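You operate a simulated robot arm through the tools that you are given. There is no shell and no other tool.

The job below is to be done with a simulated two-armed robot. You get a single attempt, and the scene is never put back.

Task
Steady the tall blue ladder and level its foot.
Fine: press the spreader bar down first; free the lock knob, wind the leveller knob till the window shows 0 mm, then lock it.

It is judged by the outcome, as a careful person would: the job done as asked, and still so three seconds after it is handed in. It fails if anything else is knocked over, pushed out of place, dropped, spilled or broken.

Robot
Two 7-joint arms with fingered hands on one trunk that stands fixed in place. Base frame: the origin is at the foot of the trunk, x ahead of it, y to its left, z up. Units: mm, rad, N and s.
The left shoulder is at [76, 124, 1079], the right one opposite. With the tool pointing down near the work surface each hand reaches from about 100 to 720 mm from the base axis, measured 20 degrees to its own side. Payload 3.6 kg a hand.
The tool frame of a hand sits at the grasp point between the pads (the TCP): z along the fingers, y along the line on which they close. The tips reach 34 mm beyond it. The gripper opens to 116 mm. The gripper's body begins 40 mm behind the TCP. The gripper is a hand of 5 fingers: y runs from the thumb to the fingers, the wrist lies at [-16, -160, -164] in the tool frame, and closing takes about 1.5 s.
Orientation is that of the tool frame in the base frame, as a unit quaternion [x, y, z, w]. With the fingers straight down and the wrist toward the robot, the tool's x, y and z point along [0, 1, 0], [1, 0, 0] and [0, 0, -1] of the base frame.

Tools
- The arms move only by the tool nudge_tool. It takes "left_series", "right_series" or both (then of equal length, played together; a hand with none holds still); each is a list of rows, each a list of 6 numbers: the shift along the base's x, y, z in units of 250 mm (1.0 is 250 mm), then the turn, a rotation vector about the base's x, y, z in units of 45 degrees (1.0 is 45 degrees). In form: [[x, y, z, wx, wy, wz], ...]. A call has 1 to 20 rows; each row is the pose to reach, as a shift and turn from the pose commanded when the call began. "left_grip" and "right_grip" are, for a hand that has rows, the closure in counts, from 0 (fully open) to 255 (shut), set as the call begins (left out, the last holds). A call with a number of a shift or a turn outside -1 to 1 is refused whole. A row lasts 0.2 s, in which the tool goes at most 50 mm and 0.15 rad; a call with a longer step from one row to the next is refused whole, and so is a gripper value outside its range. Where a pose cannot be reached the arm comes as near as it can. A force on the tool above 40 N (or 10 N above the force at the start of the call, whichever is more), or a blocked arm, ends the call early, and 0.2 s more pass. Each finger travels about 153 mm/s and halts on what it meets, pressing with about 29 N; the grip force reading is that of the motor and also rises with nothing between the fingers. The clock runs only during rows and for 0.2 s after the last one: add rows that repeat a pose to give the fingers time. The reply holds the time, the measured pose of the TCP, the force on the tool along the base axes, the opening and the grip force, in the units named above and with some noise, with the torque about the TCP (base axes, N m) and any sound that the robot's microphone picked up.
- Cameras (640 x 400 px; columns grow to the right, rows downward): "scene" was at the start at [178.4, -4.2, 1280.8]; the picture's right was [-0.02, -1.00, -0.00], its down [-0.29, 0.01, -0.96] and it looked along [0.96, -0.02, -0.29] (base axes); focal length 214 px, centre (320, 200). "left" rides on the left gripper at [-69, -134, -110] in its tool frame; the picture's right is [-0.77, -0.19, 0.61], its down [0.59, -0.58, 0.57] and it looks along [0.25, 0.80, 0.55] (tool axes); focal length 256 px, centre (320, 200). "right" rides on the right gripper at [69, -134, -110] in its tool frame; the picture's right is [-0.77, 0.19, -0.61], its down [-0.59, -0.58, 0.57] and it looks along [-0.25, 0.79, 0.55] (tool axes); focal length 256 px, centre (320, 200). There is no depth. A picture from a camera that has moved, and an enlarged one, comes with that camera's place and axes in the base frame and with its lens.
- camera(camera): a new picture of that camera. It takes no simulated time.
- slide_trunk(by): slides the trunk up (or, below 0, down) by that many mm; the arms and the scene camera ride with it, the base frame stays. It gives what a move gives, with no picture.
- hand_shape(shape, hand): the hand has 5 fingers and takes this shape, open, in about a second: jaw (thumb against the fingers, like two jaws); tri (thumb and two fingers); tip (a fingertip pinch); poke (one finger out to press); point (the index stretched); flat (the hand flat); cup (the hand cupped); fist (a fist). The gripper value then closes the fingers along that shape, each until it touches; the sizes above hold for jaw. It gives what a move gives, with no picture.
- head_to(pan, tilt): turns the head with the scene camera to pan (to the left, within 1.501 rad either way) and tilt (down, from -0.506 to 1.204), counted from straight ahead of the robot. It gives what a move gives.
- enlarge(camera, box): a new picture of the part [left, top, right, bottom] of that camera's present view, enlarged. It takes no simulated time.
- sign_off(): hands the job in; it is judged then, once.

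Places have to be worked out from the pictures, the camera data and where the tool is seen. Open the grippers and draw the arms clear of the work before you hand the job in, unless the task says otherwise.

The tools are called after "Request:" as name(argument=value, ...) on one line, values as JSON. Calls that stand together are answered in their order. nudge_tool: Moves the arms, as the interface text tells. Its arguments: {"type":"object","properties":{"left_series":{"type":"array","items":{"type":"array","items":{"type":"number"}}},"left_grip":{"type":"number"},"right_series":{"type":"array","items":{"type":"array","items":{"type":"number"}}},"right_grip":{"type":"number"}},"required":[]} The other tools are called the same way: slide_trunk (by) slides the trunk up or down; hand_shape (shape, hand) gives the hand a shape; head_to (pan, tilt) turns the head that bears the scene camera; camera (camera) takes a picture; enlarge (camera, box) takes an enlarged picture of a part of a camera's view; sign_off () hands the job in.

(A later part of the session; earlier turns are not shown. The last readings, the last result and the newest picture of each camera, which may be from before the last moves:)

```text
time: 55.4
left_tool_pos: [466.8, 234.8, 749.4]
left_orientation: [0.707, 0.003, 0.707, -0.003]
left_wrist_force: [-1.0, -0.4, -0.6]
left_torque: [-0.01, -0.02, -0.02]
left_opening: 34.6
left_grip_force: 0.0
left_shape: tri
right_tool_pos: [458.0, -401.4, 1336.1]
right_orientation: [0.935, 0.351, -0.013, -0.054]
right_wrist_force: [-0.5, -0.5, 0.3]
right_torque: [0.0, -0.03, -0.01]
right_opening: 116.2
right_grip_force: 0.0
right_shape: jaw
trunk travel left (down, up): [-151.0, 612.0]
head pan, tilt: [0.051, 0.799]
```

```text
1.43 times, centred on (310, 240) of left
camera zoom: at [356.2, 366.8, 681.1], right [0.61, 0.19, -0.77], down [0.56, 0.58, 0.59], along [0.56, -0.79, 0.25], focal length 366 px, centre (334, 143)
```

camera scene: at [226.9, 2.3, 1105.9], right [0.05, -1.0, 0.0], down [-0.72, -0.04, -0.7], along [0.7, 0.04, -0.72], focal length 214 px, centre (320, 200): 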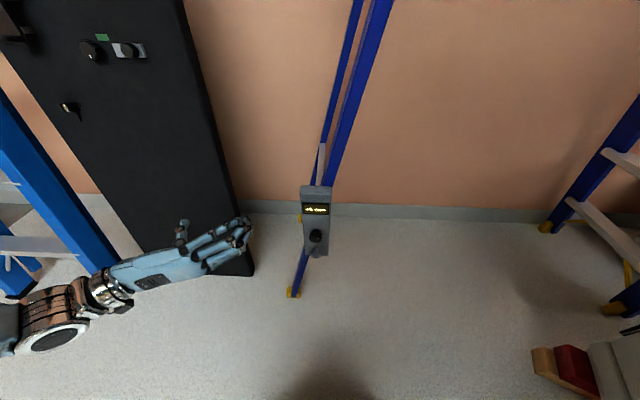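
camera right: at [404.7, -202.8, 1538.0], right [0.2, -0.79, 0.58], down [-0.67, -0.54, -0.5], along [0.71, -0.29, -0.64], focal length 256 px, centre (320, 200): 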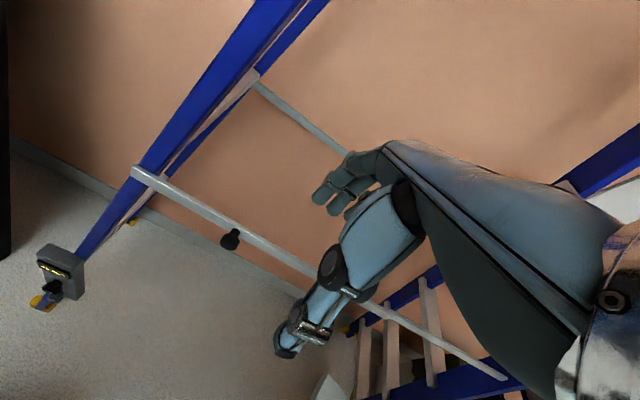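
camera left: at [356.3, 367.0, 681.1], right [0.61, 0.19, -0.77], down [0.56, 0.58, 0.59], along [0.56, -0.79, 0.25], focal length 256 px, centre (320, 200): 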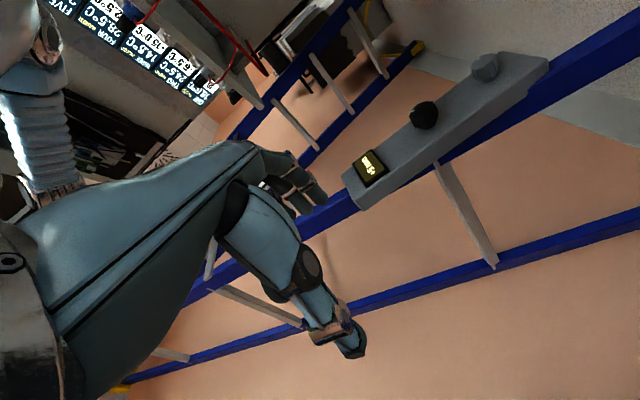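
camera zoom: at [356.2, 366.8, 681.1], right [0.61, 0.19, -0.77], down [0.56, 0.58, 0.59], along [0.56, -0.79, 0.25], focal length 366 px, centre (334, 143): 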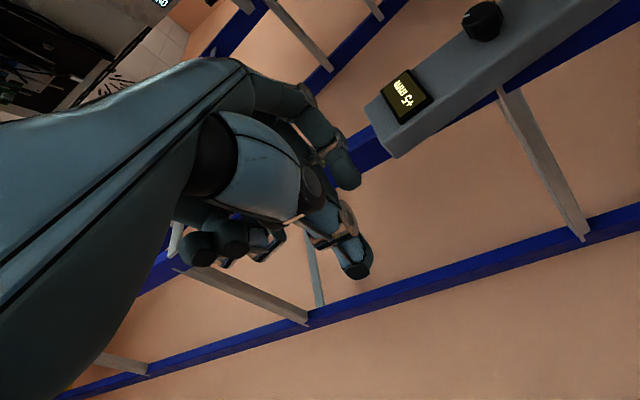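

The pads meet at the tool point as expected. I'll open partway and bring the hand in front of the grey knob, still 60 mm short of it.

Request:
nudge_tool(left_series=[[0, -0.1, -0.12, 0, 0, 0], [0, -0.2, -0.24, 0, 0, 0], [0, -0.3, -0.36, 0, 0, 0], [0, -0.4, -0.48, 0, 0, 0], [0, -0.5, -0.6, 0, 0, 0], [0, -0.6, -0.72, 0, 0, 0], [0, -0.7, -0.84, 0, 0, 0], [0, -0.78, -0.96, 0, 0, 0], [0, -0.824, -1.0, 0, 0, 0], [0, -0.824, -1.0, 0, 0, 0]], left_grip=100)

Request:
camera(camera="scene")

Request:
enlarge(camera="scene", box=[240, 160, 380, 300])

Request:
camera(camera="left")

```text
time: 57.5
left_tool_pos: [467.9, 28.1, 497.6]
left_orientation: [0.708, 0.003, 0.707, -0.003]
left_wrist_force: [0.2, 0.0, -0.5]
left_torque: [0.0, -0.01, 0.02]
left_opening: 70.4
left_grip_force: 0.1
left_shape: tri
right_tool_pos: [457.4, -401.9, 1335.6]
right_orientation: [0.935, 0.35, -0.014, -0.055]
right_wrist_force: [-1.0, 0.8, 0.2]
right_torque: [-0.01, 0.02, 0.02]
right_opening: 115.9
right_grip_force: 0.1
right_shape: jaw
trunk travel left (down, up): [-151.0, 612.0]
head pan, tilt: [0.051, 0.799]
```

```text
taken
camera scene: at [227.0, 2.2, 1105.9], right [0.05, -1.0, 0.0], down [-0.72, -0.04, -0.7], along [0.7, 0.04, -0.72], focal length 214 px, centre (320, 200)
```

scene: 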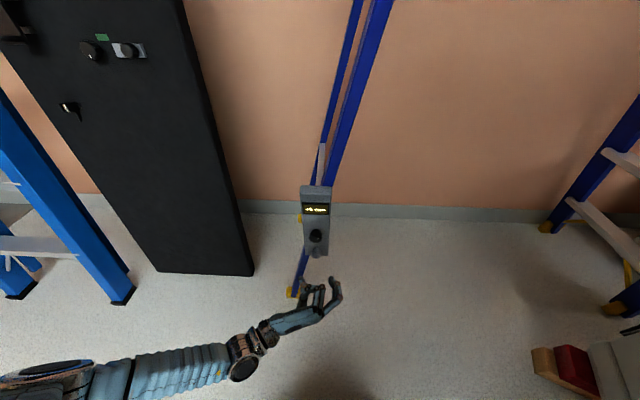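

```text
2.86 times, centred on (310, 230) of scene
camera zoom: at [227.0, 2.2, 1105.9], right [0.05, -1.0, 0.0], down [-0.72, -0.04, -0.7], along [0.7, 0.04, -0.72], focal length 613 px, centre (349, 114)
```

zoom: 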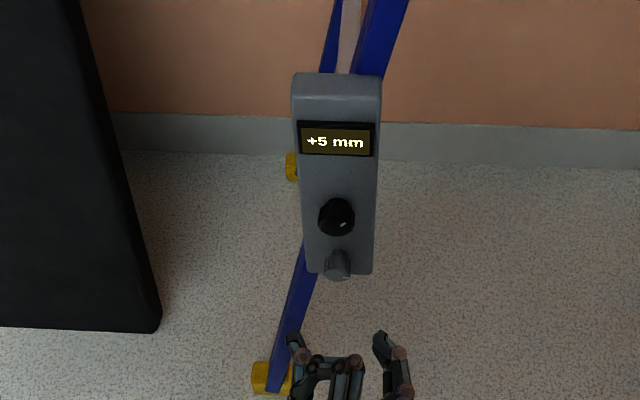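

```text
taken
camera left: at [356.5, 160.9, 429.7], right [0.61, 0.19, -0.77], down [0.56, 0.58, 0.59], along [0.56, -0.79, 0.25], focal length 256 px, centre (320, 200)
```

left: 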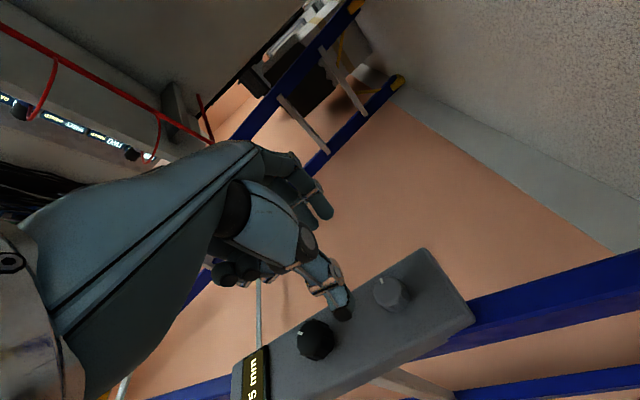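

I'll zoom the hand camera on the knobs to refine their positions.

Request:
enlarge(camera="left", box=[230, 220, 480, 400])

Request:
enlarge(camera="scene", box=[290, 190, 350, 260])

```text
2.22 times, centred on (355, 310) of left
camera zoom: at [356.5, 160.9, 429.7], right [0.61, 0.19, -0.77], down [0.56, 0.58, 0.59], along [0.56, -0.79, 0.25], focal length 569 px, centre (242, -44)
```

zoom: 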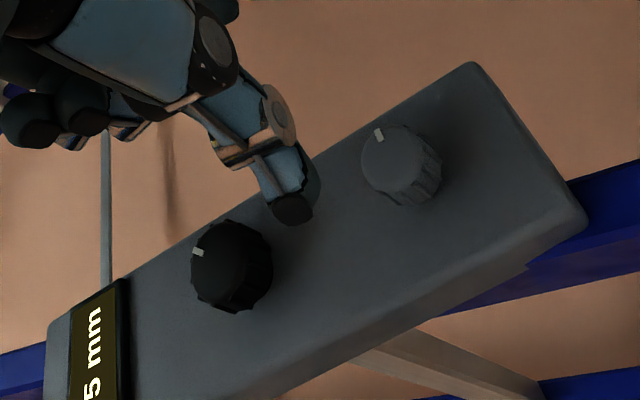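

```text
5.71 times, centred on (320, 225) of scene
camera zoom: at [227.0, 2.2, 1105.9], right [0.05, -1.0, 0.0], down [-0.72, -0.04, -0.7], along [0.7, 0.04, -0.72], focal length 1226 px, centre (320, 57)
```

zoom: 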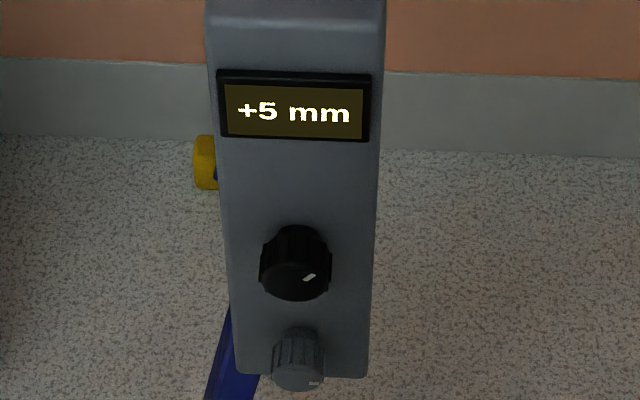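

Refined: grey knob face ≈[578,33,492], black ≈[576,34,587]. I'll align with the grey knob and advance so its rim lies between the fingertips.

Request:
nudge_tool(left_series=[[0, 0.022, -0.022, 0, 0, 0], [0.1, 0.022, -0.022, 0, 0, 0], [0.2, 0.022, -0.022, 0, 0, 0], [0.26, 0.022, -0.022, 0, 0, 0], [0.3, 0.022, -0.022, 0, 0, 0], [0.34, 0.022, -0.022, 0, 0, 0], [0.38, 0.022, -0.022, 0, 0, 0], [0.38, 0.022, -0.022, 0, 0, 0]])

Request:
enlarge(camera="scene", box=[280, 180, 360, 280])

Request:
enlarge(camera="left", box=[230, 160, 480, 360])

```text
time: 59.4
left_tool_pos: [561.8, 32.7, 492.6]
left_orientation: [0.708, 0.004, 0.706, -0.003]
left_wrist_force: [0.1, -0.8, 0.7]
left_torque: [-0.01, -0.02, 0.01]
left_opening: 70.0
left_grip_force: 0.1
left_shape: tri
right_tool_pos: [458.1, -401.7, 1336.5]
right_orientation: [0.934, 0.352, -0.014, -0.055]
right_wrist_force: [-0.6, 0.1, 0.0]
right_torque: [0.02, -0.04, 0.01]
right_opening: 116.1
right_grip_force: 0.0
right_shape: jaw
trunk travel left (down, up): [-151.0, 612.0]
head pan, tilt: [0.051, 0.799]
```

```text
4.00 times, centred on (320, 230) of scene
camera zoom: at [227.0, 2.2, 1105.9], right [0.05, -1.0, 0.0], down [-0.72, -0.04, -0.7], along [0.7, 0.04, -0.72], focal length 858 px, centre (320, 80)
```

zoom: 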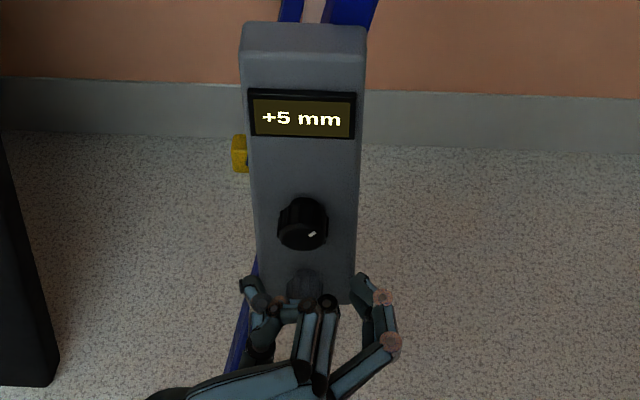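

```text
2.00 times, centred on (355, 260) of left
camera zoom: at [450.7, 166.1, 424.0], right [0.61, 0.19, -0.77], down [0.56, 0.58, 0.59], along [0.56, -0.79, 0.25], focal length 512 px, centre (250, 80)
```

zoom: 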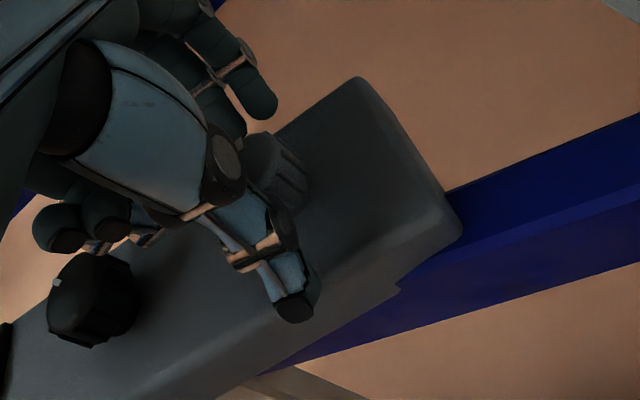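

The fingertips straddle the grey knob. I'll close on it and check the contact readings.

Request:
nudge_tool(left_series=[[0, 0, 0, 0, 0, 0], [0, 0, 0, 0, 0, 0], [0, 0, 0, 0, 0, 0], [0, 0, 0, 0, 0, 0], [0, 0, 0, 0, 0, 0], [0, 0, 0, 0, 0, 0]], left_grip=255)

Request:
enlarge(camera="scene", box=[280, 180, 360, 280])

Request:
enlarge(camera="left", box=[230, 160, 480, 360])

```text
time: 60.8
left_tool_pos: [561.6, 33.3, 493.2]
left_orientation: [0.707, 0.003, 0.707, -0.002]
left_wrist_force: [-4.5, 1.4, 2.0]
left_torque: [0.01, -0.08, -0.61]
left_opening: 19.0
left_grip_force: 29.0
left_shape: tri
right_tool_pos: [457.8, -402.2, 1335.9]
right_orientation: [0.935, 0.351, -0.014, -0.053]
right_wrist_force: [0.4, -0.2, 0.3]
right_torque: [0.01, 0.0, -0.01]
right_opening: 115.7
right_grip_force: 0.0
right_shape: jaw
trunk travel left (down, up): [-151.0, 612.0]
head pan, tilt: [0.051, 0.799]
```

```text
4.00 times, centred on (320, 230) of scene
camera zoom: at [226.6, 2.2, 1106.0], right [0.05, -1.0, 0.0], down [-0.72, -0.04, -0.7], along [0.7, 0.04, -0.72], focal length 858 px, centre (320, 80)
```

zoom: 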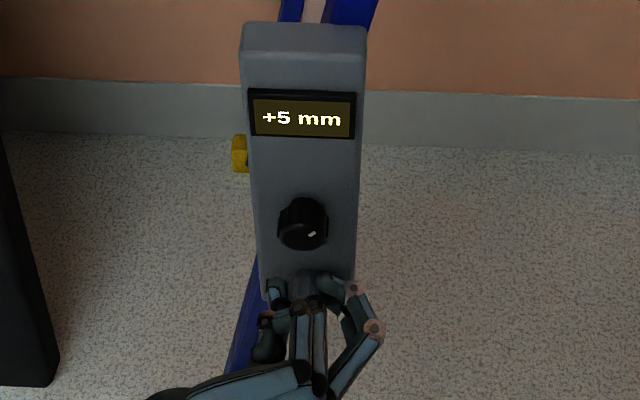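

```text
2.00 times, centred on (355, 260) of left
camera zoom: at [450.3, 166.0, 424.2], right [0.61, 0.19, -0.77], down [0.56, 0.58, 0.59], along [0.56, -0.79, 0.25], focal length 512 px, centre (250, 80)
```

zoom: 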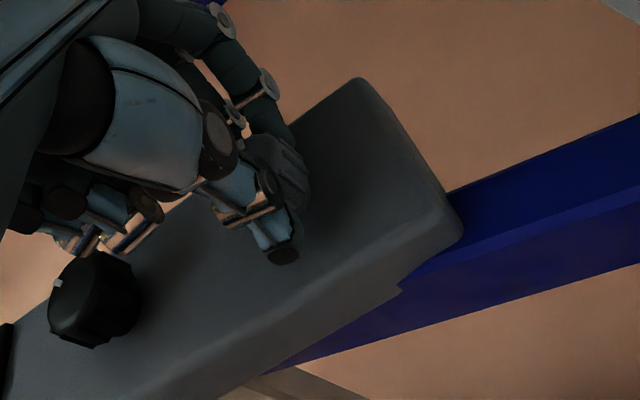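

The knob is gripped (grip 29 N). I'll try a small counter-clockwise turn (as seen by the robot) about the knob axis and watch the torque.

Request:
nudge_tool(left_series=[[0, 0, 0, -0.12, 0, 0], [0, 0, 0, -0.24, 0, 0], [0, 0, 0, -0.36, 0, 0], [0, 0, 0, -0.5, 0, 0], [0, 0, 0, -0.5, 0, 0]])

Request:
enlarge(camera="left", box=[230, 160, 480, 360])

Request:
enlarge(camera="scene", box=[280, 180, 360, 280])

```text
time: 62.0
left_tool_pos: [561.2, 34.2, 492.1]
left_orientation: [0.693, 0.142, 0.693, 0.136]
left_wrist_force: [-9.0, 6.5, -0.4]
left_torque: [0.02, -0.29, -0.42]
left_opening: 19.2
left_grip_force: 29.0
left_shape: tri
right_tool_pos: [458.1, -401.3, 1335.8]
right_orientation: [0.935, 0.351, -0.014, -0.054]
right_wrist_force: [-0.1, -0.5, 0.4]
right_torque: [0.0, -0.02, -0.02]
right_opening: 116.1
right_grip_force: 0.1
right_shape: jaw
trunk travel left (down, up): [-151.0, 612.0]
head pan, tilt: [0.051, 0.799]
```

```text
2.00 times, centred on (355, 260) of left
camera zoom: at [450.1, 130.0, 378.7], right [0.61, -0.12, -0.78], down [0.56, 0.76, 0.32], along [0.56, -0.63, 0.53], focal length 512 px, centre (250, 80)
```

zoom: 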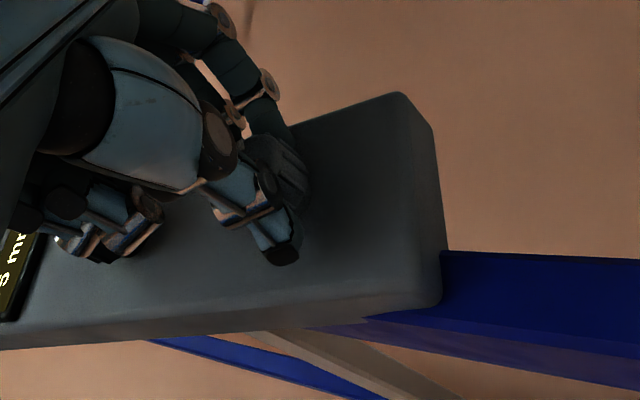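

```text
4.00 times, centred on (320, 230) of scene
camera zoom: at [226.5, 2.8, 1105.9], right [0.05, -1.0, 0.0], down [-0.72, -0.04, -0.7], along [0.7, 0.04, -0.72], focal length 858 px, centre (320, 80)
```

zoom: 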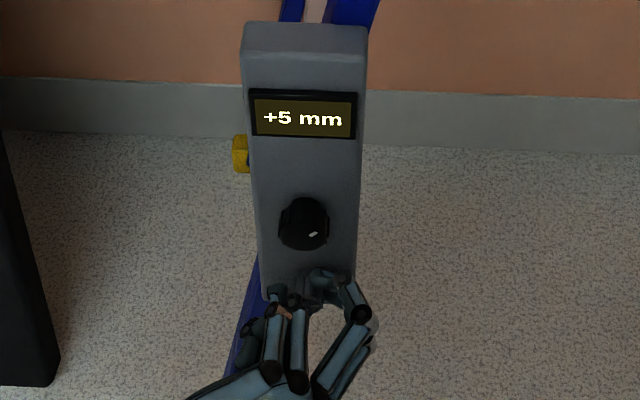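

The knob turned freely with the fingers and the black one is untouched. I'll continue counter-clockwise.

Request:
nudge_tool(left_series=[[0, 0, 0, -0.15, 0, 0], [0, 0, 0, -0.3, 0, 0], [0, 0, 0, -0.45, 0, 0], [0, 0, 0, -0.6, 0, 0], [0, 0, 0, -0.75, 0, 0], [0, 0, 0, -0.75, 0, 0]])

Request:
enlarge(camera="left", box=[230, 160, 480, 360])

Request:
enlarge(camera="scene", box=[280, 180, 360, 280])

```text
time: 63.4
left_tool_pos: [537.4, 27.0, 523.5]
left_orientation: [0.621, 0.335, 0.625, 0.334]
left_wrist_force: [0.5, 0.9, -0.3]
left_torque: [0.01, -0.04, -0.07]
left_opening: 11.5
left_grip_force: 29.7
left_shape: tri
left hand out of reach, approached as far as the arm can: row 3, 4, 5, 6
right_tool_pos: [443.8, -403.1, 1341.4]
right_orientation: [0.934, 0.352, -0.007, -0.053]
right_wrist_force: [0.9, -0.3, 0.7]
right_torque: [-0.01, 0.1, -0.04]
right_opening: 115.9
right_grip_force: 0.0
right_shape: jaw
trunk travel left (down, up): [-151.0, 612.0]
head pan, tilt: [0.051, 0.799]
```

```text
2.00 times, centred on (355, 260) of left
camera zoom: at [428.3, 44.2, 372.9], right [0.61, -0.54, -0.58], down [0.56, 0.81, -0.15], along [0.55, -0.23, 0.8], focal length 512 px, centre (250, 80)
```

zoom: 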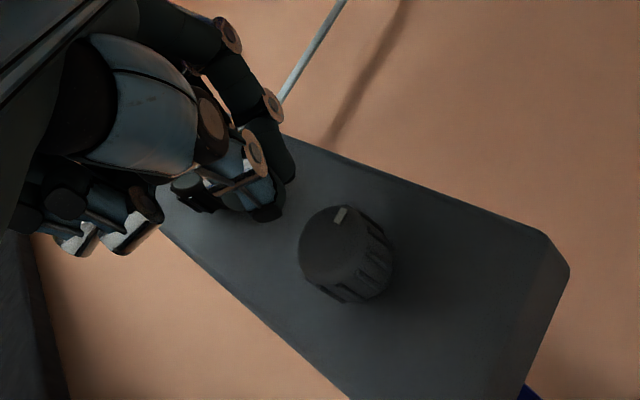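

```text
4.00 times, centred on (320, 230) of scene
camera zoom: at [243.5, 1.0, 1104.5], right [0.05, -1.0, 0.0], down [-0.73, -0.03, -0.69], along [0.69, 0.03, -0.73], focal length 858 px, centre (320, 80)
```

zoom: 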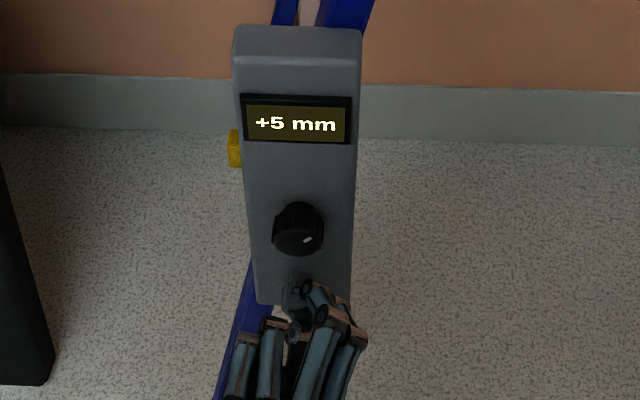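

The arm ran out of reach, and the fingers slid off the grey knob without touching anything else. I'll back straight out and look at the pointer.

Request:
nudge_tool(left_series=[[-0.1, 0, 0, 0, 0, 0], [-0.2, 0, 0, 0, 0, 0], [-0.3, 0, -0.05, 0.1, 0, 0], [-0.35, 0, -0.1, 0.2, 0, 0], [-0.35, 0, -0.1, 0.38, 0, 0], [-0.35, 0, -0.1, 0.56, 0, 0], [-0.35, 0, -0.1, 0.74, 0, 0], [-0.35, 0, -0.1, 0.92, 0, 0], [-0.35, 0, -0.1, 1.0, 0, 0]], left_grip=100)

Request:
enlarge(camera="left", box=[230, 200, 480, 400])

Request:
enlarge(camera="scene", box=[290, 190, 350, 260])

```text
time: 65.3
left_tool_pos: [454.9, 31.3, 500.2]
left_orientation: [0.704, 0.072, 0.703, 0.065]
left_wrist_force: [-0.6, -1.0, 0.4]
left_torque: [0.04, -0.02, -0.01]
left_opening: 70.1
left_grip_force: 0.0
left_shape: tri
right_tool_pos: [458.3, -402.3, 1336.9]
right_orientation: [0.935, 0.351, -0.015, -0.054]
right_wrist_force: [-0.5, 0.8, -0.9]
right_torque: [-0.03, 0.0, -0.02]
right_opening: 115.8
right_grip_force: 0.0
right_shape: jaw
trunk travel left (down, up): [-151.0, 612.0]
head pan, tilt: [0.051, 0.799]
```

```text
2.00 times, centred on (355, 300) of left
camera zoom: at [343.7, 148.1, 408.1], right [0.61, 0.04, -0.79], down [0.56, 0.68, 0.47], along [0.56, -0.73, 0.39], focal length 512 px, centre (250, 0)
```

zoom: 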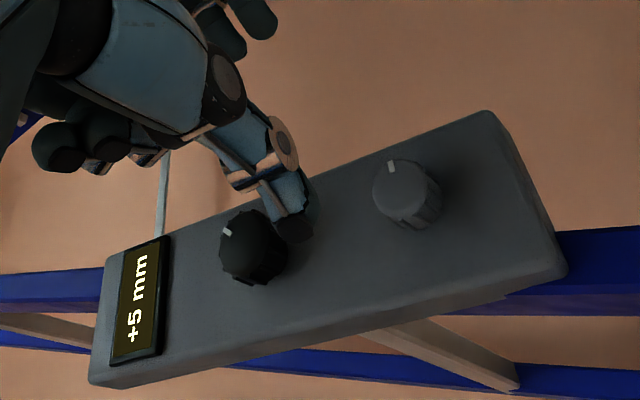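

```text
5.71 times, centred on (320, 225) of scene
camera zoom: at [227.0, 2.3, 1105.9], right [0.05, -1.0, 0.0], down [-0.72, -0.04, -0.7], along [0.7, 0.04, -0.72], focal length 1226 px, centre (320, 57)
```

zoom: 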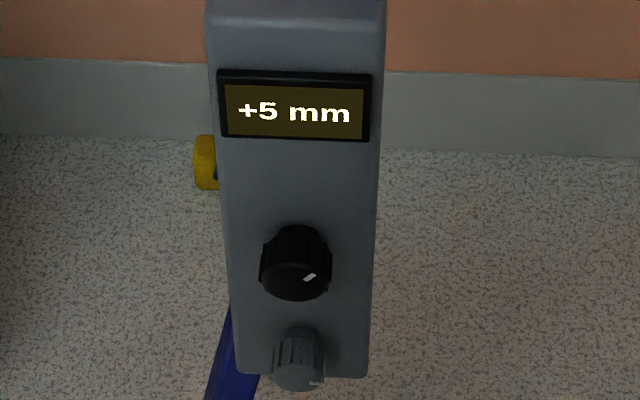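

The grey pointer is still near 3 o'clock; the grip mostly slid back when the arm ran out of reach. I'll start from a roll with the wrist up-left (+55°), so a full counter-clockwise sweep stays in reach.

Request:
nudge_tool(left_series=[[0, 0, 0, 0.18, 0, 0], [0, 0, 0, 0.36, 0, 0], [0, 0, 0, 0.54, 0, 0], [0, 0, 0, 0.72, 0, 0], [0, 0, 0, 0.9, 0, 0], [0, 0, 0, 1.0, 0, 0]])

Request:
nudge_tool(left_series=[[0.1, 0.013, -0.03, 0.15, 0, 0], [0.2, 0.013, -0.03, 0.3, 0, 0], [0.25, 0.013, -0.03, 0.45, 0, 0], [0.25, 0.013, -0.03, 0.45, 0, 0]])

Request:
camera(camera="left")

Request:
enlarge(camera="scene", box=[270, 180, 370, 280])

```text
time: 66.8
left_tool_pos: [454.1, 31.1, 500.3]
left_orientation: [0.675, -0.203, 0.678, -0.209]
left_wrist_force: [-0.3, -0.3, 0.1]
left_torque: [0.01, 0.01, -0.03]
left_opening: 70.3
left_grip_force: 0.1
left_shape: tri
right_tool_pos: [458.6, -402.1, 1335.8]
right_orientation: [0.935, 0.35, -0.014, -0.055]
right_wrist_force: [0.7, -0.6, 0.0]
right_torque: [0.0, 0.01, 0.04]
right_opening: 115.9
right_grip_force: 0.1
right_shape: jaw
trunk travel left (down, up): [-151.0, 612.0]
head pan, tilt: [0.051, 0.799]
```

```text
time: 67.8
left_tool_pos: [516.3, 35.5, 493.2]
left_orientation: [0.628, -0.319, 0.631, -0.324]
left_wrist_force: [0.0, 1.0, 0.3]
left_torque: [0.01, 0.01, 0.02]
left_opening: 70.3
left_grip_force: 0.0
left_shape: tri
right_tool_pos: [457.4, -400.3, 1336.5]
right_orientation: [0.935, 0.351, -0.013, -0.054]
right_wrist_force: [0.3, -0.4, -0.2]
right_torque: [0.0, 0.02, 0.02]
right_opening: 116.0
right_grip_force: 0.0
right_shape: jaw
trunk travel left (down, up): [-151.0, 612.0]
head pan, tilt: [0.051, 0.799]
```

```text
taken
camera left: at [405.6, 167.7, 560.8], right [0.61, 0.74, -0.3], down [0.56, -0.14, 0.82], along [0.56, -0.66, -0.49], focal length 256 px, centre (320, 200)
```

left: 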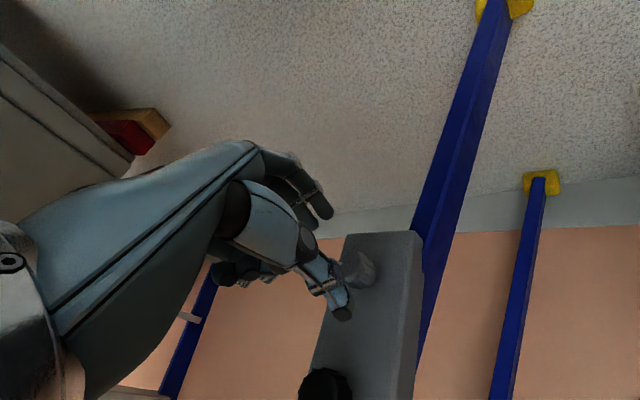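

```text
4.00 times, centred on (320, 230) of scene
camera zoom: at [227.0, 2.3, 1105.9], right [0.05, -1.0, 0.0], down [-0.72, -0.04, -0.7], along [0.7, 0.04, -0.72], focal length 858 px, centre (320, 80)
```

zoom: 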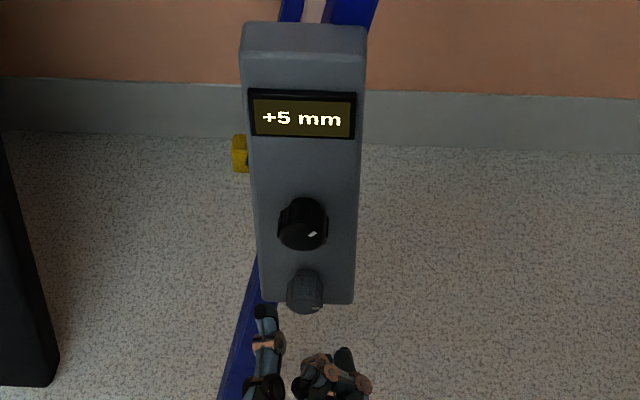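

Good roll (+54°). I'll advance onto the grey knob and close.

Request:
nudge_tool(left_series=[[0.08, -0.004, -0.004, 0, 0, 0], [0.14, -0.004, -0.004, 0, 0, 0], [0.19, -0.004, -0.004, 0, 0, 0], [0.19, -0.004, -0.004, 0, 0, 0]])

Request:
nudge_tool(left_series=[[0, 0, 0, 0, 0, 0], [0, 0, 0, 0, 0, 0], [0, 0, 0, 0, 0, 0], [0, 0, 0, 0, 0, 0], [0, 0, 0, 0, 0, 0], [0, 0, 0, 0, 0, 0]], left_grip=255)

Request:
enlarge(camera="left", box=[230, 160, 480, 360])

Request:
enlarge(camera="scene", box=[270, 180, 370, 280])

```text
time: 68.8
left_tool_pos: [564.5, 32.1, 492.7]
left_orientation: [0.629, -0.318, 0.631, -0.325]
left_wrist_force: [0.3, 0.3, 0.3]
left_torque: [0.01, -0.01, -0.02]
left_opening: 70.0
left_grip_force: 0.1
left_shape: tri
right_tool_pos: [458.5, -401.0, 1336.1]
right_orientation: [0.935, 0.351, -0.014, -0.054]
right_wrist_force: [0.3, -0.8, -0.7]
right_torque: [-0.01, 0.02, 0.02]
right_opening: 115.7
right_grip_force: 0.0
right_shape: jaw
trunk travel left (down, up): [-151.0, 612.0]
head pan, tilt: [0.051, 0.799]
```

```text
time: 70.2
left_tool_pos: [564.8, 32.1, 493.5]
left_orientation: [0.628, -0.318, 0.632, -0.323]
left_wrist_force: [0.2, 1.1, 5.1]
left_torque: [-0.03, 0.5, -0.49]
left_opening: 22.2
left_grip_force: 28.5
left_shape: tri
right_tool_pos: [458.8, -402.1, 1335.0]
right_orientation: [0.935, 0.351, -0.013, -0.054]
right_wrist_force: [0.7, -0.6, 0.3]
right_torque: [0.0, 0.02, 0.0]
right_opening: 116.0
right_grip_force: 0.1
right_shape: jaw
trunk travel left (down, up): [-151.0, 612.0]
head pan, tilt: [0.051, 0.799]
```

```text
2.00 times, centred on (355, 260) of left
camera zoom: at [453.8, 166.2, 560.6], right [0.61, 0.73, -0.3], down [0.56, -0.13, 0.82], along [0.56, -0.66, -0.49], focal length 512 px, centre (250, 80)
```

zoom: 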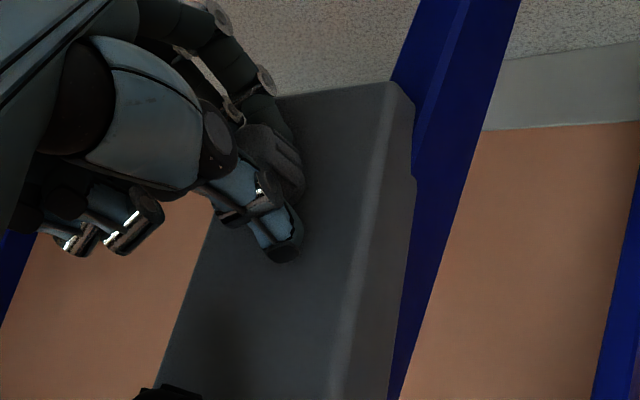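

```text
4.00 times, centred on (320, 230) of scene
camera zoom: at [226.8, 2.3, 1106.0], right [0.05, -1.0, 0.0], down [-0.72, -0.04, -0.7], along [0.7, 0.04, -0.72], focal length 858 px, centre (320, 80)
```

zoom: 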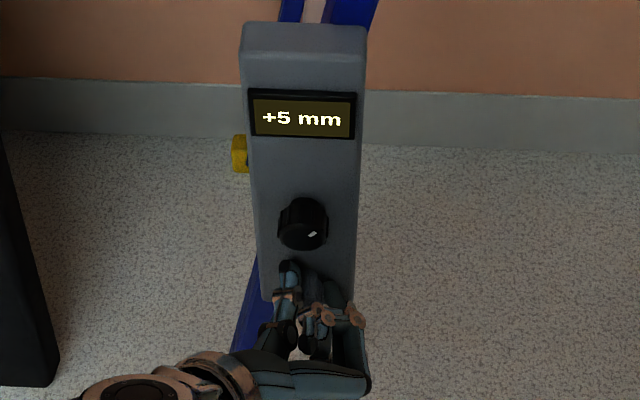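

Gripped at +54° roll. Now sweep counter-clockwise about 40°, then check.

Request:
nudge_tool(left_series=[[0, 0, 0, -0.15, 0, 0], [0, 0, 0, -0.3, 0, 0], [0, 0, 0, -0.45, 0, 0], [0, 0, 0, -0.6, 0, 0], [0, 0, 0, -0.75, 0, 0], [0, 0, 0, -0.9, 0, 0]])

Request:
enlarge(camera="left", box=[230, 160, 480, 360])

Request:
enlarge(camera="scene", box=[270, 180, 370, 280])

```text
time: 71.5
left_tool_pos: [565.3, 34.6, 492.8]
left_orientation: [0.701, -0.08, 0.703, -0.086]
left_wrist_force: [-12.8, 15.3, 8.3]
left_torque: [0.08, 0.0, -0.6]
left_opening: 21.2
left_grip_force: 29.0
left_shape: tri
right_tool_pos: [457.3, -400.9, 1337.8]
right_orientation: [0.935, 0.351, -0.014, -0.054]
right_wrist_force: [0.9, -0.3, -0.6]
right_torque: [-0.01, -0.02, 0.02]
right_opening: 116.0
right_grip_force: 0.1
right_shape: jaw
trunk travel left (down, up): [-151.0, 612.0]
head pan, tilt: [0.051, 0.799]
```

```text
2.00 times, centred on (355, 260) of left
camera zoom: at [453.6, 179.3, 457.3], right [0.61, 0.37, -0.7], down [0.56, 0.43, 0.71], along [0.56, -0.82, 0.06], focal length 512 px, centre (250, 80)
```

zoom: 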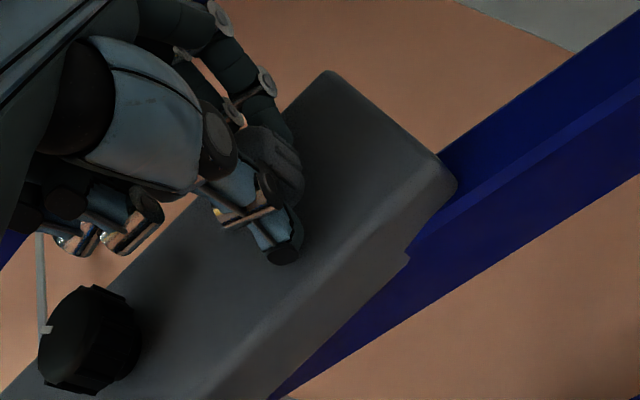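

```text
4.00 times, centred on (320, 230) of scene
camera zoom: at [225.5, 3.8, 1106.2], right [0.05, -1.0, 0.0], down [-0.72, -0.04, -0.7], along [0.7, 0.04, -0.72], focal length 858 px, centre (320, 80)
```

zoom: 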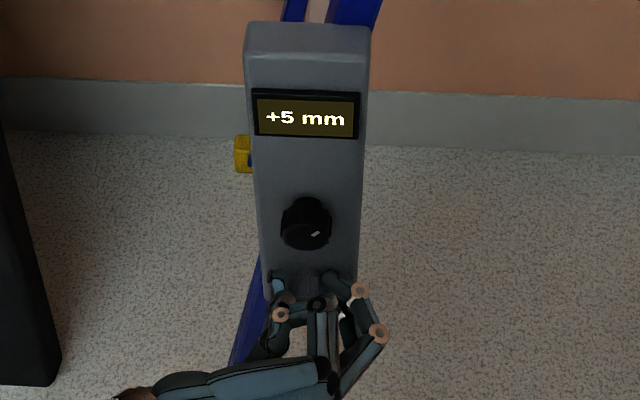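

The knob is turning with the hand (40° so far), and a side load has built up from a small centring error. I'll relieve it by shifting 3 mm to +y and slightly back, and continue to about 80° in total.

Request:
nudge_tool(left_series=[[-0.008, 0.012, 0.006, -0.1, 0, 0], [-0.008, 0.014, 0.006, -0.22, 0, 0], [-0.008, 0.016, 0.006, -0.34, 0, 0], [-0.008, 0.016, 0.006, -0.46, 0, 0], [-0.008, 0.016, 0.006, -0.6, 0, 0], [-0.008, 0.016, 0.006, -0.74, 0, 0]])

Request:
enlarge(camera="left", box=[230, 160, 480, 360])

Request:
enlarge(camera="scene", box=[270, 180, 370, 280])

```text
time: 73.0
left_tool_pos: [561.7, 37.9, 492.9]
left_orientation: [0.698, 0.126, 0.696, 0.118]
left_wrist_force: [5.9, -2.8, -6.7]
left_torque: [0.03, -0.09, -0.5]
left_opening: 21.1
left_grip_force: 28.6
left_shape: tri
right_tool_pos: [458.4, -402.2, 1334.3]
right_orientation: [0.935, 0.351, -0.015, -0.053]
right_wrist_force: [-0.8, -0.1, 0.2]
right_torque: [-0.02, -0.01, 0.01]
right_opening: 115.8
right_grip_force: 0.1
right_shape: jaw
trunk travel left (down, up): [-151.0, 612.0]
head pan, tilt: [0.051, 0.799]
```

```text
2.00 times, centred on (355, 260) of left
camera zoom: at [451.2, 139.0, 383.7], right [0.61, -0.08, -0.79], down [0.56, 0.75, 0.36], along [0.56, -0.66, 0.5], focal length 512 px, centre (250, 80)
```

zoom: 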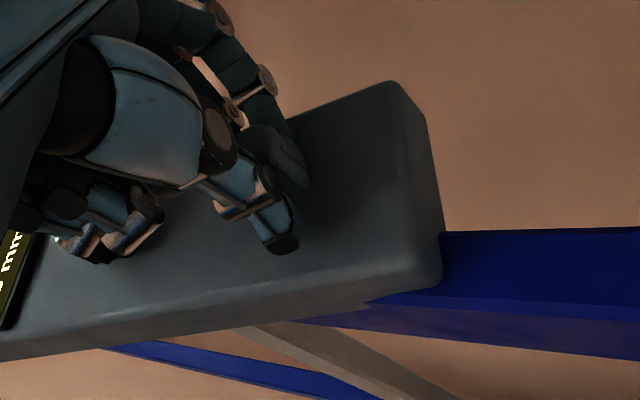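

```text
4.00 times, centred on (320, 230) of scene
camera zoom: at [227.7, 2.2, 1105.6], right [0.05, -1.0, 0.0], down [-0.72, -0.04, -0.7], along [0.7, 0.04, -0.72], focal length 858 px, centre (320, 80)
```

zoom: 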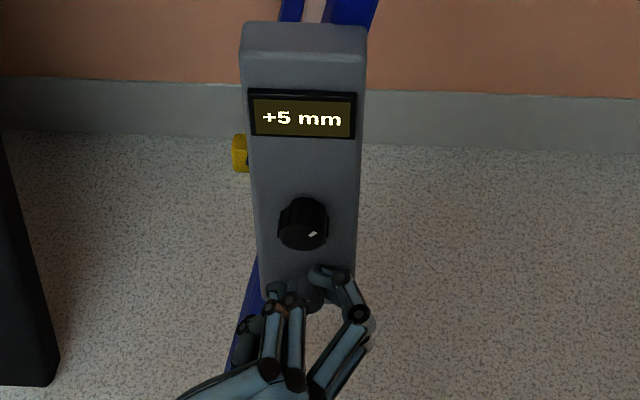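

About 74° of hand rotation is done and the readings stayed low. I'll open, back off and read the pointer.

Request:
nudge_tool(left_series=[[0, 0, 0, 0, 0, 0], [0, 0, 0, 0, 0, 0], [0, 0, 0, 0, 0, 0], [0, 0, 0, 0, 0, 0], [-0.12, 0, 0, 0, 0, 0], [-0.24, 0, 0, 0, 0, 0], [-0.32, 0, 0, 0, 0, 0], [-0.32, 0, 0, 0, 0, 0]], left_grip=100)

Request:
enlarge(camera="left", box=[230, 160, 480, 360])

Request:
enlarge(camera="scene", box=[290, 190, 350, 260])

```text
time: 74.8
left_tool_pos: [483.8, 37.8, 493.1]
left_orientation: [0.697, 0.125, 0.696, 0.118]
left_wrist_force: [-0.2, -0.3, 0.1]
left_torque: [0.02, 0.0, 0.01]
left_opening: 70.3
left_grip_force: 0.0
left_shape: tri
right_tool_pos: [458.4, -400.7, 1335.5]
right_orientation: [0.935, 0.351, -0.014, -0.054]
right_wrist_force: [-0.5, -0.3, -0.1]
right_torque: [0.02, 0.0, 0.06]
right_opening: 116.0
right_grip_force: 0.0
right_shape: jaw
trunk travel left (down, up): [-151.0, 612.0]
head pan, tilt: [0.051, 0.799]
```

```text
2.00 times, centred on (355, 260) of left
camera zoom: at [372.8, 139.2, 384.3], right [0.61, -0.08, -0.79], down [0.56, 0.75, 0.36], along [0.56, -0.66, 0.5], focal length 512 px, centre (250, 80)
```

zoom: 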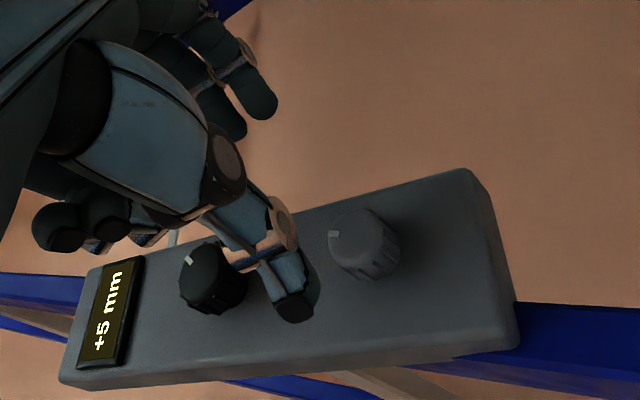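

```text
5.71 times, centred on (320, 225) of scene
camera zoom: at [226.9, 2.3, 1105.9], right [0.05, -1.0, 0.0], down [-0.72, -0.04, -0.7], along [0.7, 0.04, -0.72], focal length 1226 px, centre (320, 57)
```

zoom: 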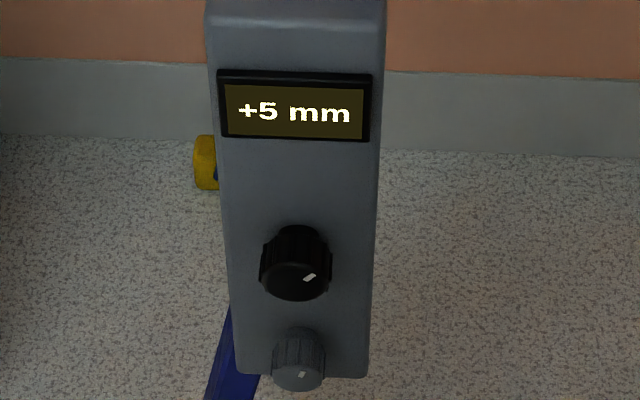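

The grey knob has turned from 3 o'clock to about 1 o'clock with no resistance. The window is unchanged, which fits a lock knob being freed. I'll re-roll and take another stroke to find its stop.

Request:
nudge_tool(left_series=[[0, 0, 0, 0.18, 0, 0], [0, 0, 0, 0.36, 0, 0], [0, 0, 0, 0.54, 0, 0], [0, 0, 0, 0.72, 0, 0], [0, 0, 0, 0.9, 0, 0], [0, 0, 0, 1.0, 0, 0]])

Request:
nudge_tool(left_series=[[0, -0.012, 0, 0.18, 0, 0], [0, -0.012, 0, 0.36, 0, 0], [0.1, -0.012, 0, 0.54, 0, 0], [0.2, -0.012, 0, 0.65, 0, 0], [0.28, -0.012, 0, 0.65, 0, 0], [0.32, -0.012, 0, 0.65, 0, 0], [0.32, -0.012, 0, 0.65, 0, 0]])

Request:
enlarge(camera="left", box=[230, 160, 480, 360])

Request:
enlarge(camera="scene", box=[270, 180, 370, 280])

```text
time: 76.2
left_tool_pos: [482.8, 37.9, 493.9]
left_orientation: [0.69, -0.151, 0.69, -0.158]
left_wrist_force: [0.6, -0.2, 0.0]
left_torque: [0.0, 0.01, -0.04]
left_opening: 70.0
left_grip_force: 0.0
left_shape: tri
right_tool_pos: [458.6, -400.8, 1335.5]
right_orientation: [0.935, 0.351, -0.014, -0.054]
right_wrist_force: [-0.2, -0.5, 1.0]
right_torque: [-0.03, 0.0, 0.02]
right_opening: 116.2
right_grip_force: 0.1
right_shape: jaw
trunk travel left (down, up): [-151.0, 612.0]
head pan, tilt: [0.051, 0.799]
```

```text
time: 77.8
left_tool_pos: [562.7, 34.9, 492.7]
left_orientation: [0.627, -0.321, 0.63, -0.327]
left_wrist_force: [0.0, -0.9, 0.7]
left_torque: [0.01, 0.01, -0.01]
left_opening: 70.0
left_grip_force: 0.0
left_shape: tri
right_tool_pos: [458.0, -400.9, 1334.0]
right_orientation: [0.935, 0.35, -0.014, -0.055]
right_wrist_force: [-0.3, -0.2, 0.2]
right_torque: [0.02, 0.05, -0.01]
right_opening: 115.9
right_grip_force: 0.1
right_shape: jaw
trunk travel left (down, up): [-151.0, 612.0]
head pan, tilt: [0.051, 0.799]
```

```text
2.00 times, centred on (355, 260) of left
camera zoom: at [451.8, 168.5, 562.3], right [0.61, 0.74, -0.29], down [0.56, -0.14, 0.82], along [0.56, -0.66, -0.5], focal length 512 px, centre (250, 80)
```

zoom: 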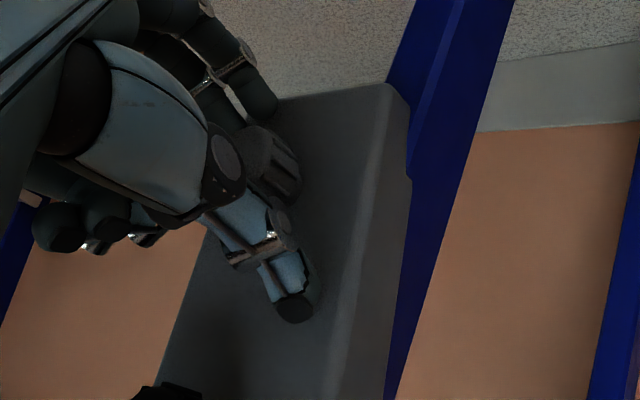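

```text
4.00 times, centred on (320, 230) of scene
camera zoom: at [227.0, 2.4, 1105.9], right [0.05, -1.0, 0.0], down [-0.72, -0.04, -0.7], along [0.7, 0.04, -0.72], focal length 858 px, centre (320, 80)
```

zoom: 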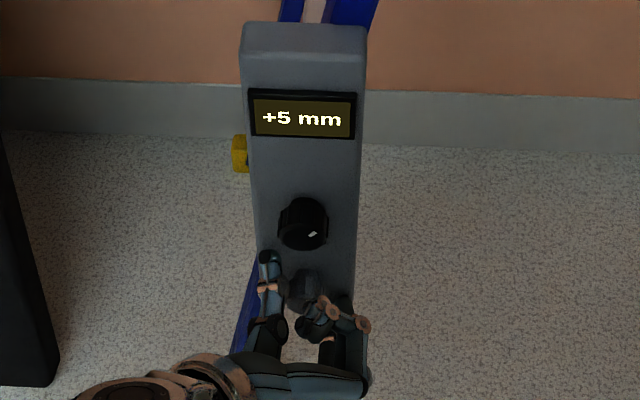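

Close on the knob and turn counter-clockwise again with the same gentle centring drift.

Request:
nudge_tool(left_series=[[0, 0, 0, 0, 0, 0], [0, 0, 0, 0, 0, 0], [0, 0, 0, 0, 0, 0], [0, 0, 0, 0, 0, 0], [0, 0, 0, 0, 0, 0], [0, 0, 0, 0, 0, 0]], left_grip=255)

Request:
nudge_tool(left_series=[[0, 0, 0, -0.15, 0, 0], [0, 0.002, 0, -0.3, 0, 0], [0, 0.004, 0, -0.45, 0, 0], [0, 0.006, 0, -0.6, 0, 0], [0, 0.008, 0, -0.75, 0, 0]])

Request:
enlarge(camera="left", box=[230, 160, 480, 360])

```text
time: 79.2
left_tool_pos: [563.2, 35.2, 493.8]
left_orientation: [0.627, -0.321, 0.631, -0.326]
left_wrist_force: [0.1, 0.4, 1.5]
left_torque: [0.0, 0.39, -0.37]
left_opening: 24.7
left_grip_force: 29.5
left_shape: tri
right_tool_pos: [458.5, -401.0, 1335.6]
right_orientation: [0.935, 0.351, -0.014, -0.053]
right_wrist_force: [-0.7, 0.3, 0.8]
right_torque: [0.01, -0.01, 0.02]
right_opening: 115.8
right_grip_force: 0.0
right_shape: jaw
trunk travel left (down, up): [-151.0, 612.0]
head pan, tilt: [0.051, 0.799]
```

```text
time: 80.3
left_tool_pos: [561.9, 37.9, 492.4]
left_orientation: [0.696, -0.123, 0.695, -0.131]
left_wrist_force: [-3.4, 4.7, -5.9]
left_torque: [0.6, 0.63, -0.37]
left_opening: 24.0
left_grip_force: 28.7
left_shape: tri
right_tool_pos: [459.2, -400.7, 1335.3]
right_orientation: [0.935, 0.351, -0.015, -0.054]
right_wrist_force: [-0.5, -0.7, 0.4]
right_torque: [0.01, 0.04, -0.01]
right_opening: 116.1
right_grip_force: 0.1
right_shape: jaw
trunk travel left (down, up): [-151.0, 612.0]
head pan, tilt: [0.051, 0.799]
```

```text
2.00 times, centred on (355, 260) of left
camera zoom: at [451.3, 186.2, 475.3], right [0.61, 0.45, -0.65], down [0.56, 0.34, 0.76], along [0.56, -0.83, -0.05], focal length 512 px, centre (250, 80)
```

zoom: 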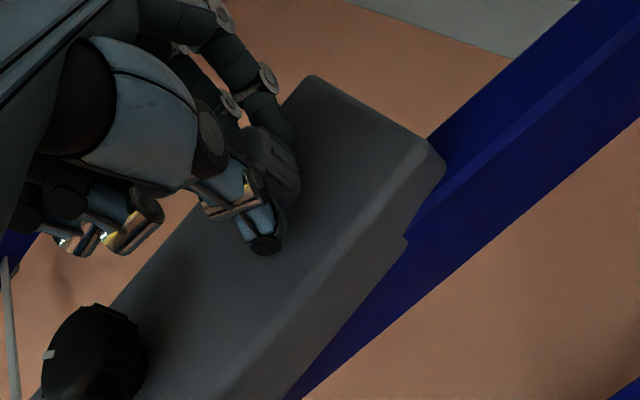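

Torque about the knob axis has jumped to 0.6 N·m, so the lock knob has reached its free stop. I'll let go and back off to read the pointer.

Request:
nudge_tool(left_series=[[0, 0, 0, 0.1, 0, 0], [0, 0, 0, 0.1, 0, 0], [0, 0, 0, 0.1, 0, 0], [0, 0, 0, 0.1, 0, 0], [-0.12, 0, 0, 0.1, 0, 0], [-0.24, 0, 0, 0.1, 0, 0], [-0.32, 0, 0, 0.1, 0, 0], [-0.32, 0, 0, 0.1, 0, 0]], left_grip=100)

Request:
enlarge(camera="left", box=[230, 160, 480, 360])

Request:
enlarge(camera="scene", box=[290, 190, 350, 260])

```text
time: 82.2
left_tool_pos: [480.7, 37.3, 494.9]
left_orientation: [0.689, -0.151, 0.691, -0.157]
left_wrist_force: [-0.2, 0.0, -0.4]
left_torque: [0.02, -0.02, 0.01]
left_opening: 70.5
left_grip_force: 0.1
left_shape: tri
right_tool_pos: [458.0, -401.8, 1335.0]
right_orientation: [0.935, 0.351, -0.013, -0.055]
right_wrist_force: [0.1, -0.2, -1.1]
right_torque: [-0.01, 0.02, -0.03]
right_opening: 116.1
right_grip_force: 0.1
right_shape: jaw
trunk travel left (down, up): [-151.0, 612.0]
head pan, tilt: [0.051, 0.799]
```

```text
2.00 times, centred on (355, 260) of left
camera zoom: at [370.4, 185.7, 489.2], right [0.61, 0.5, -0.61], down [0.56, 0.28, 0.78], along [0.56, -0.82, -0.11], focal length 512 px, centre (250, 80)
```

zoom: 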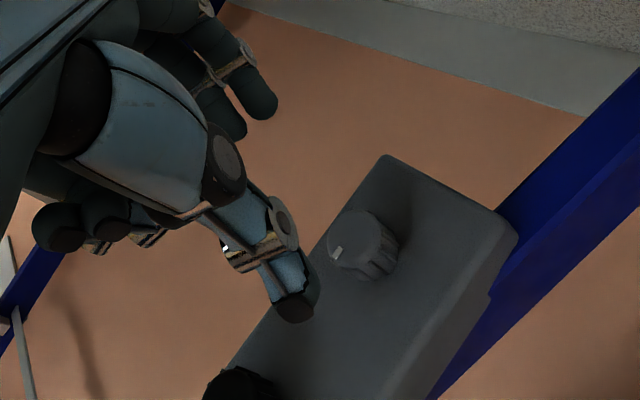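

```text
5.71 times, centred on (320, 225) of scene
camera zoom: at [226.9, 2.4, 1105.9], right [0.05, -1.0, 0.0], down [-0.72, -0.04, -0.7], along [0.7, 0.04, -0.72], focal length 1226 px, centre (320, 57)
```

zoom: 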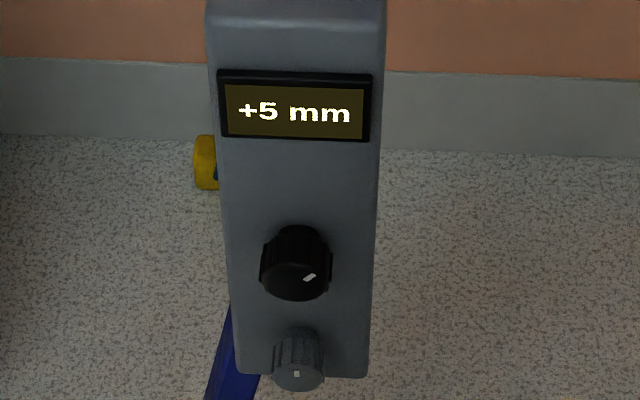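

The grey pointer now stands at 12 o'clock against its stop, 90° from where it began: the lock is free. Next, the black leveller knob: I'll move up in front of it, advance and close.

Request:
nudge_tool(left_series=[[0, -0.01, 0.1, 0, 0, 0], [0, -0.01, 0.2, 0, 0, 0], [0, -0.01, 0.3, 0.1, 0, 0], [0, -0.01, 0.372, 0.2, 0, 0], [0.1, -0.01, 0.372, 0.35, 0, 0], [0.2, -0.01, 0.372, 0.5, 0, 0], [0.27, -0.01, 0.372, 0.6, 0, 0], [0.325, -0.01, 0.372, 0.6, 0, 0], [0.325, -0.01, 0.372, 0.6, 0, 0]])

Request:
enlarge(camera="left", box=[230, 160, 480, 360])

Request:
enlarge(camera="scene", box=[270, 180, 370, 280])

```text
time: 84.2
left_tool_pos: [563.8, 32.5, 587.3]
left_orientation: [0.633, -0.308, 0.637, -0.313]
left_wrist_force: [0.6, 0.0, -0.3]
left_torque: [0.0, -0.01, 0.04]
left_opening: 70.2
left_grip_force: 0.0
left_shape: tri
right_tool_pos: [458.7, -401.2, 1336.1]
right_orientation: [0.935, 0.351, -0.014, -0.054]
right_wrist_force: [0.8, 0.4, -0.2]
right_torque: [-0.02, 0.0, -0.01]
right_opening: 115.9
right_grip_force: 0.2
right_shape: jaw
trunk travel left (down, up): [-151.0, 612.0]
head pan, tilt: [0.051, 0.799]
```

```text
2.00 times, centred on (355, 260) of left
camera zoom: at [453.0, 167.8, 649.6], right [0.61, 0.73, -0.32], down [0.56, -0.11, 0.82], along [0.56, -0.68, -0.47], focal length 512 px, centre (250, 80)
```

zoom: 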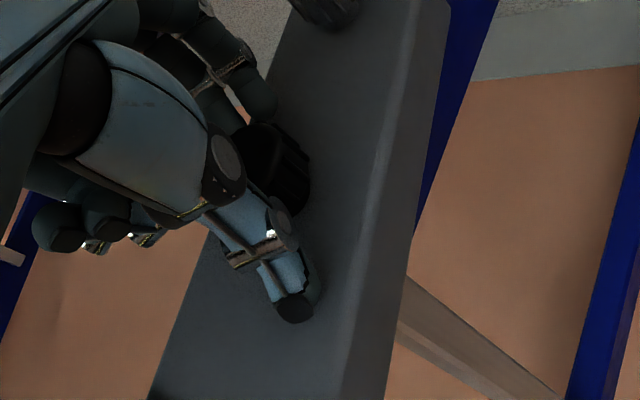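

```text
4.00 times, centred on (320, 230) of scene
camera zoom: at [227.0, 2.4, 1105.9], right [0.05, -1.0, 0.0], down [-0.72, -0.04, -0.7], along [0.7, 0.04, -0.72], focal length 858 px, centre (320, 80)
```

zoom: 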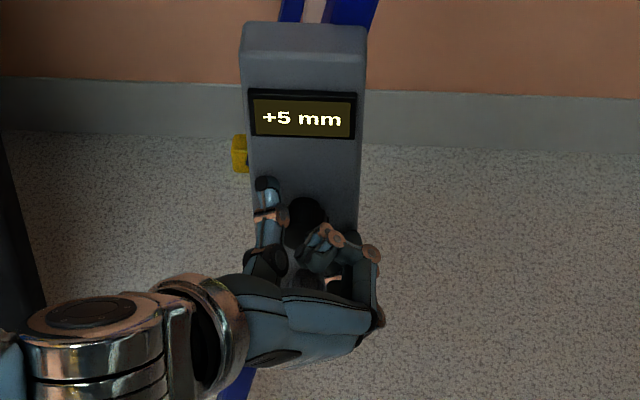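

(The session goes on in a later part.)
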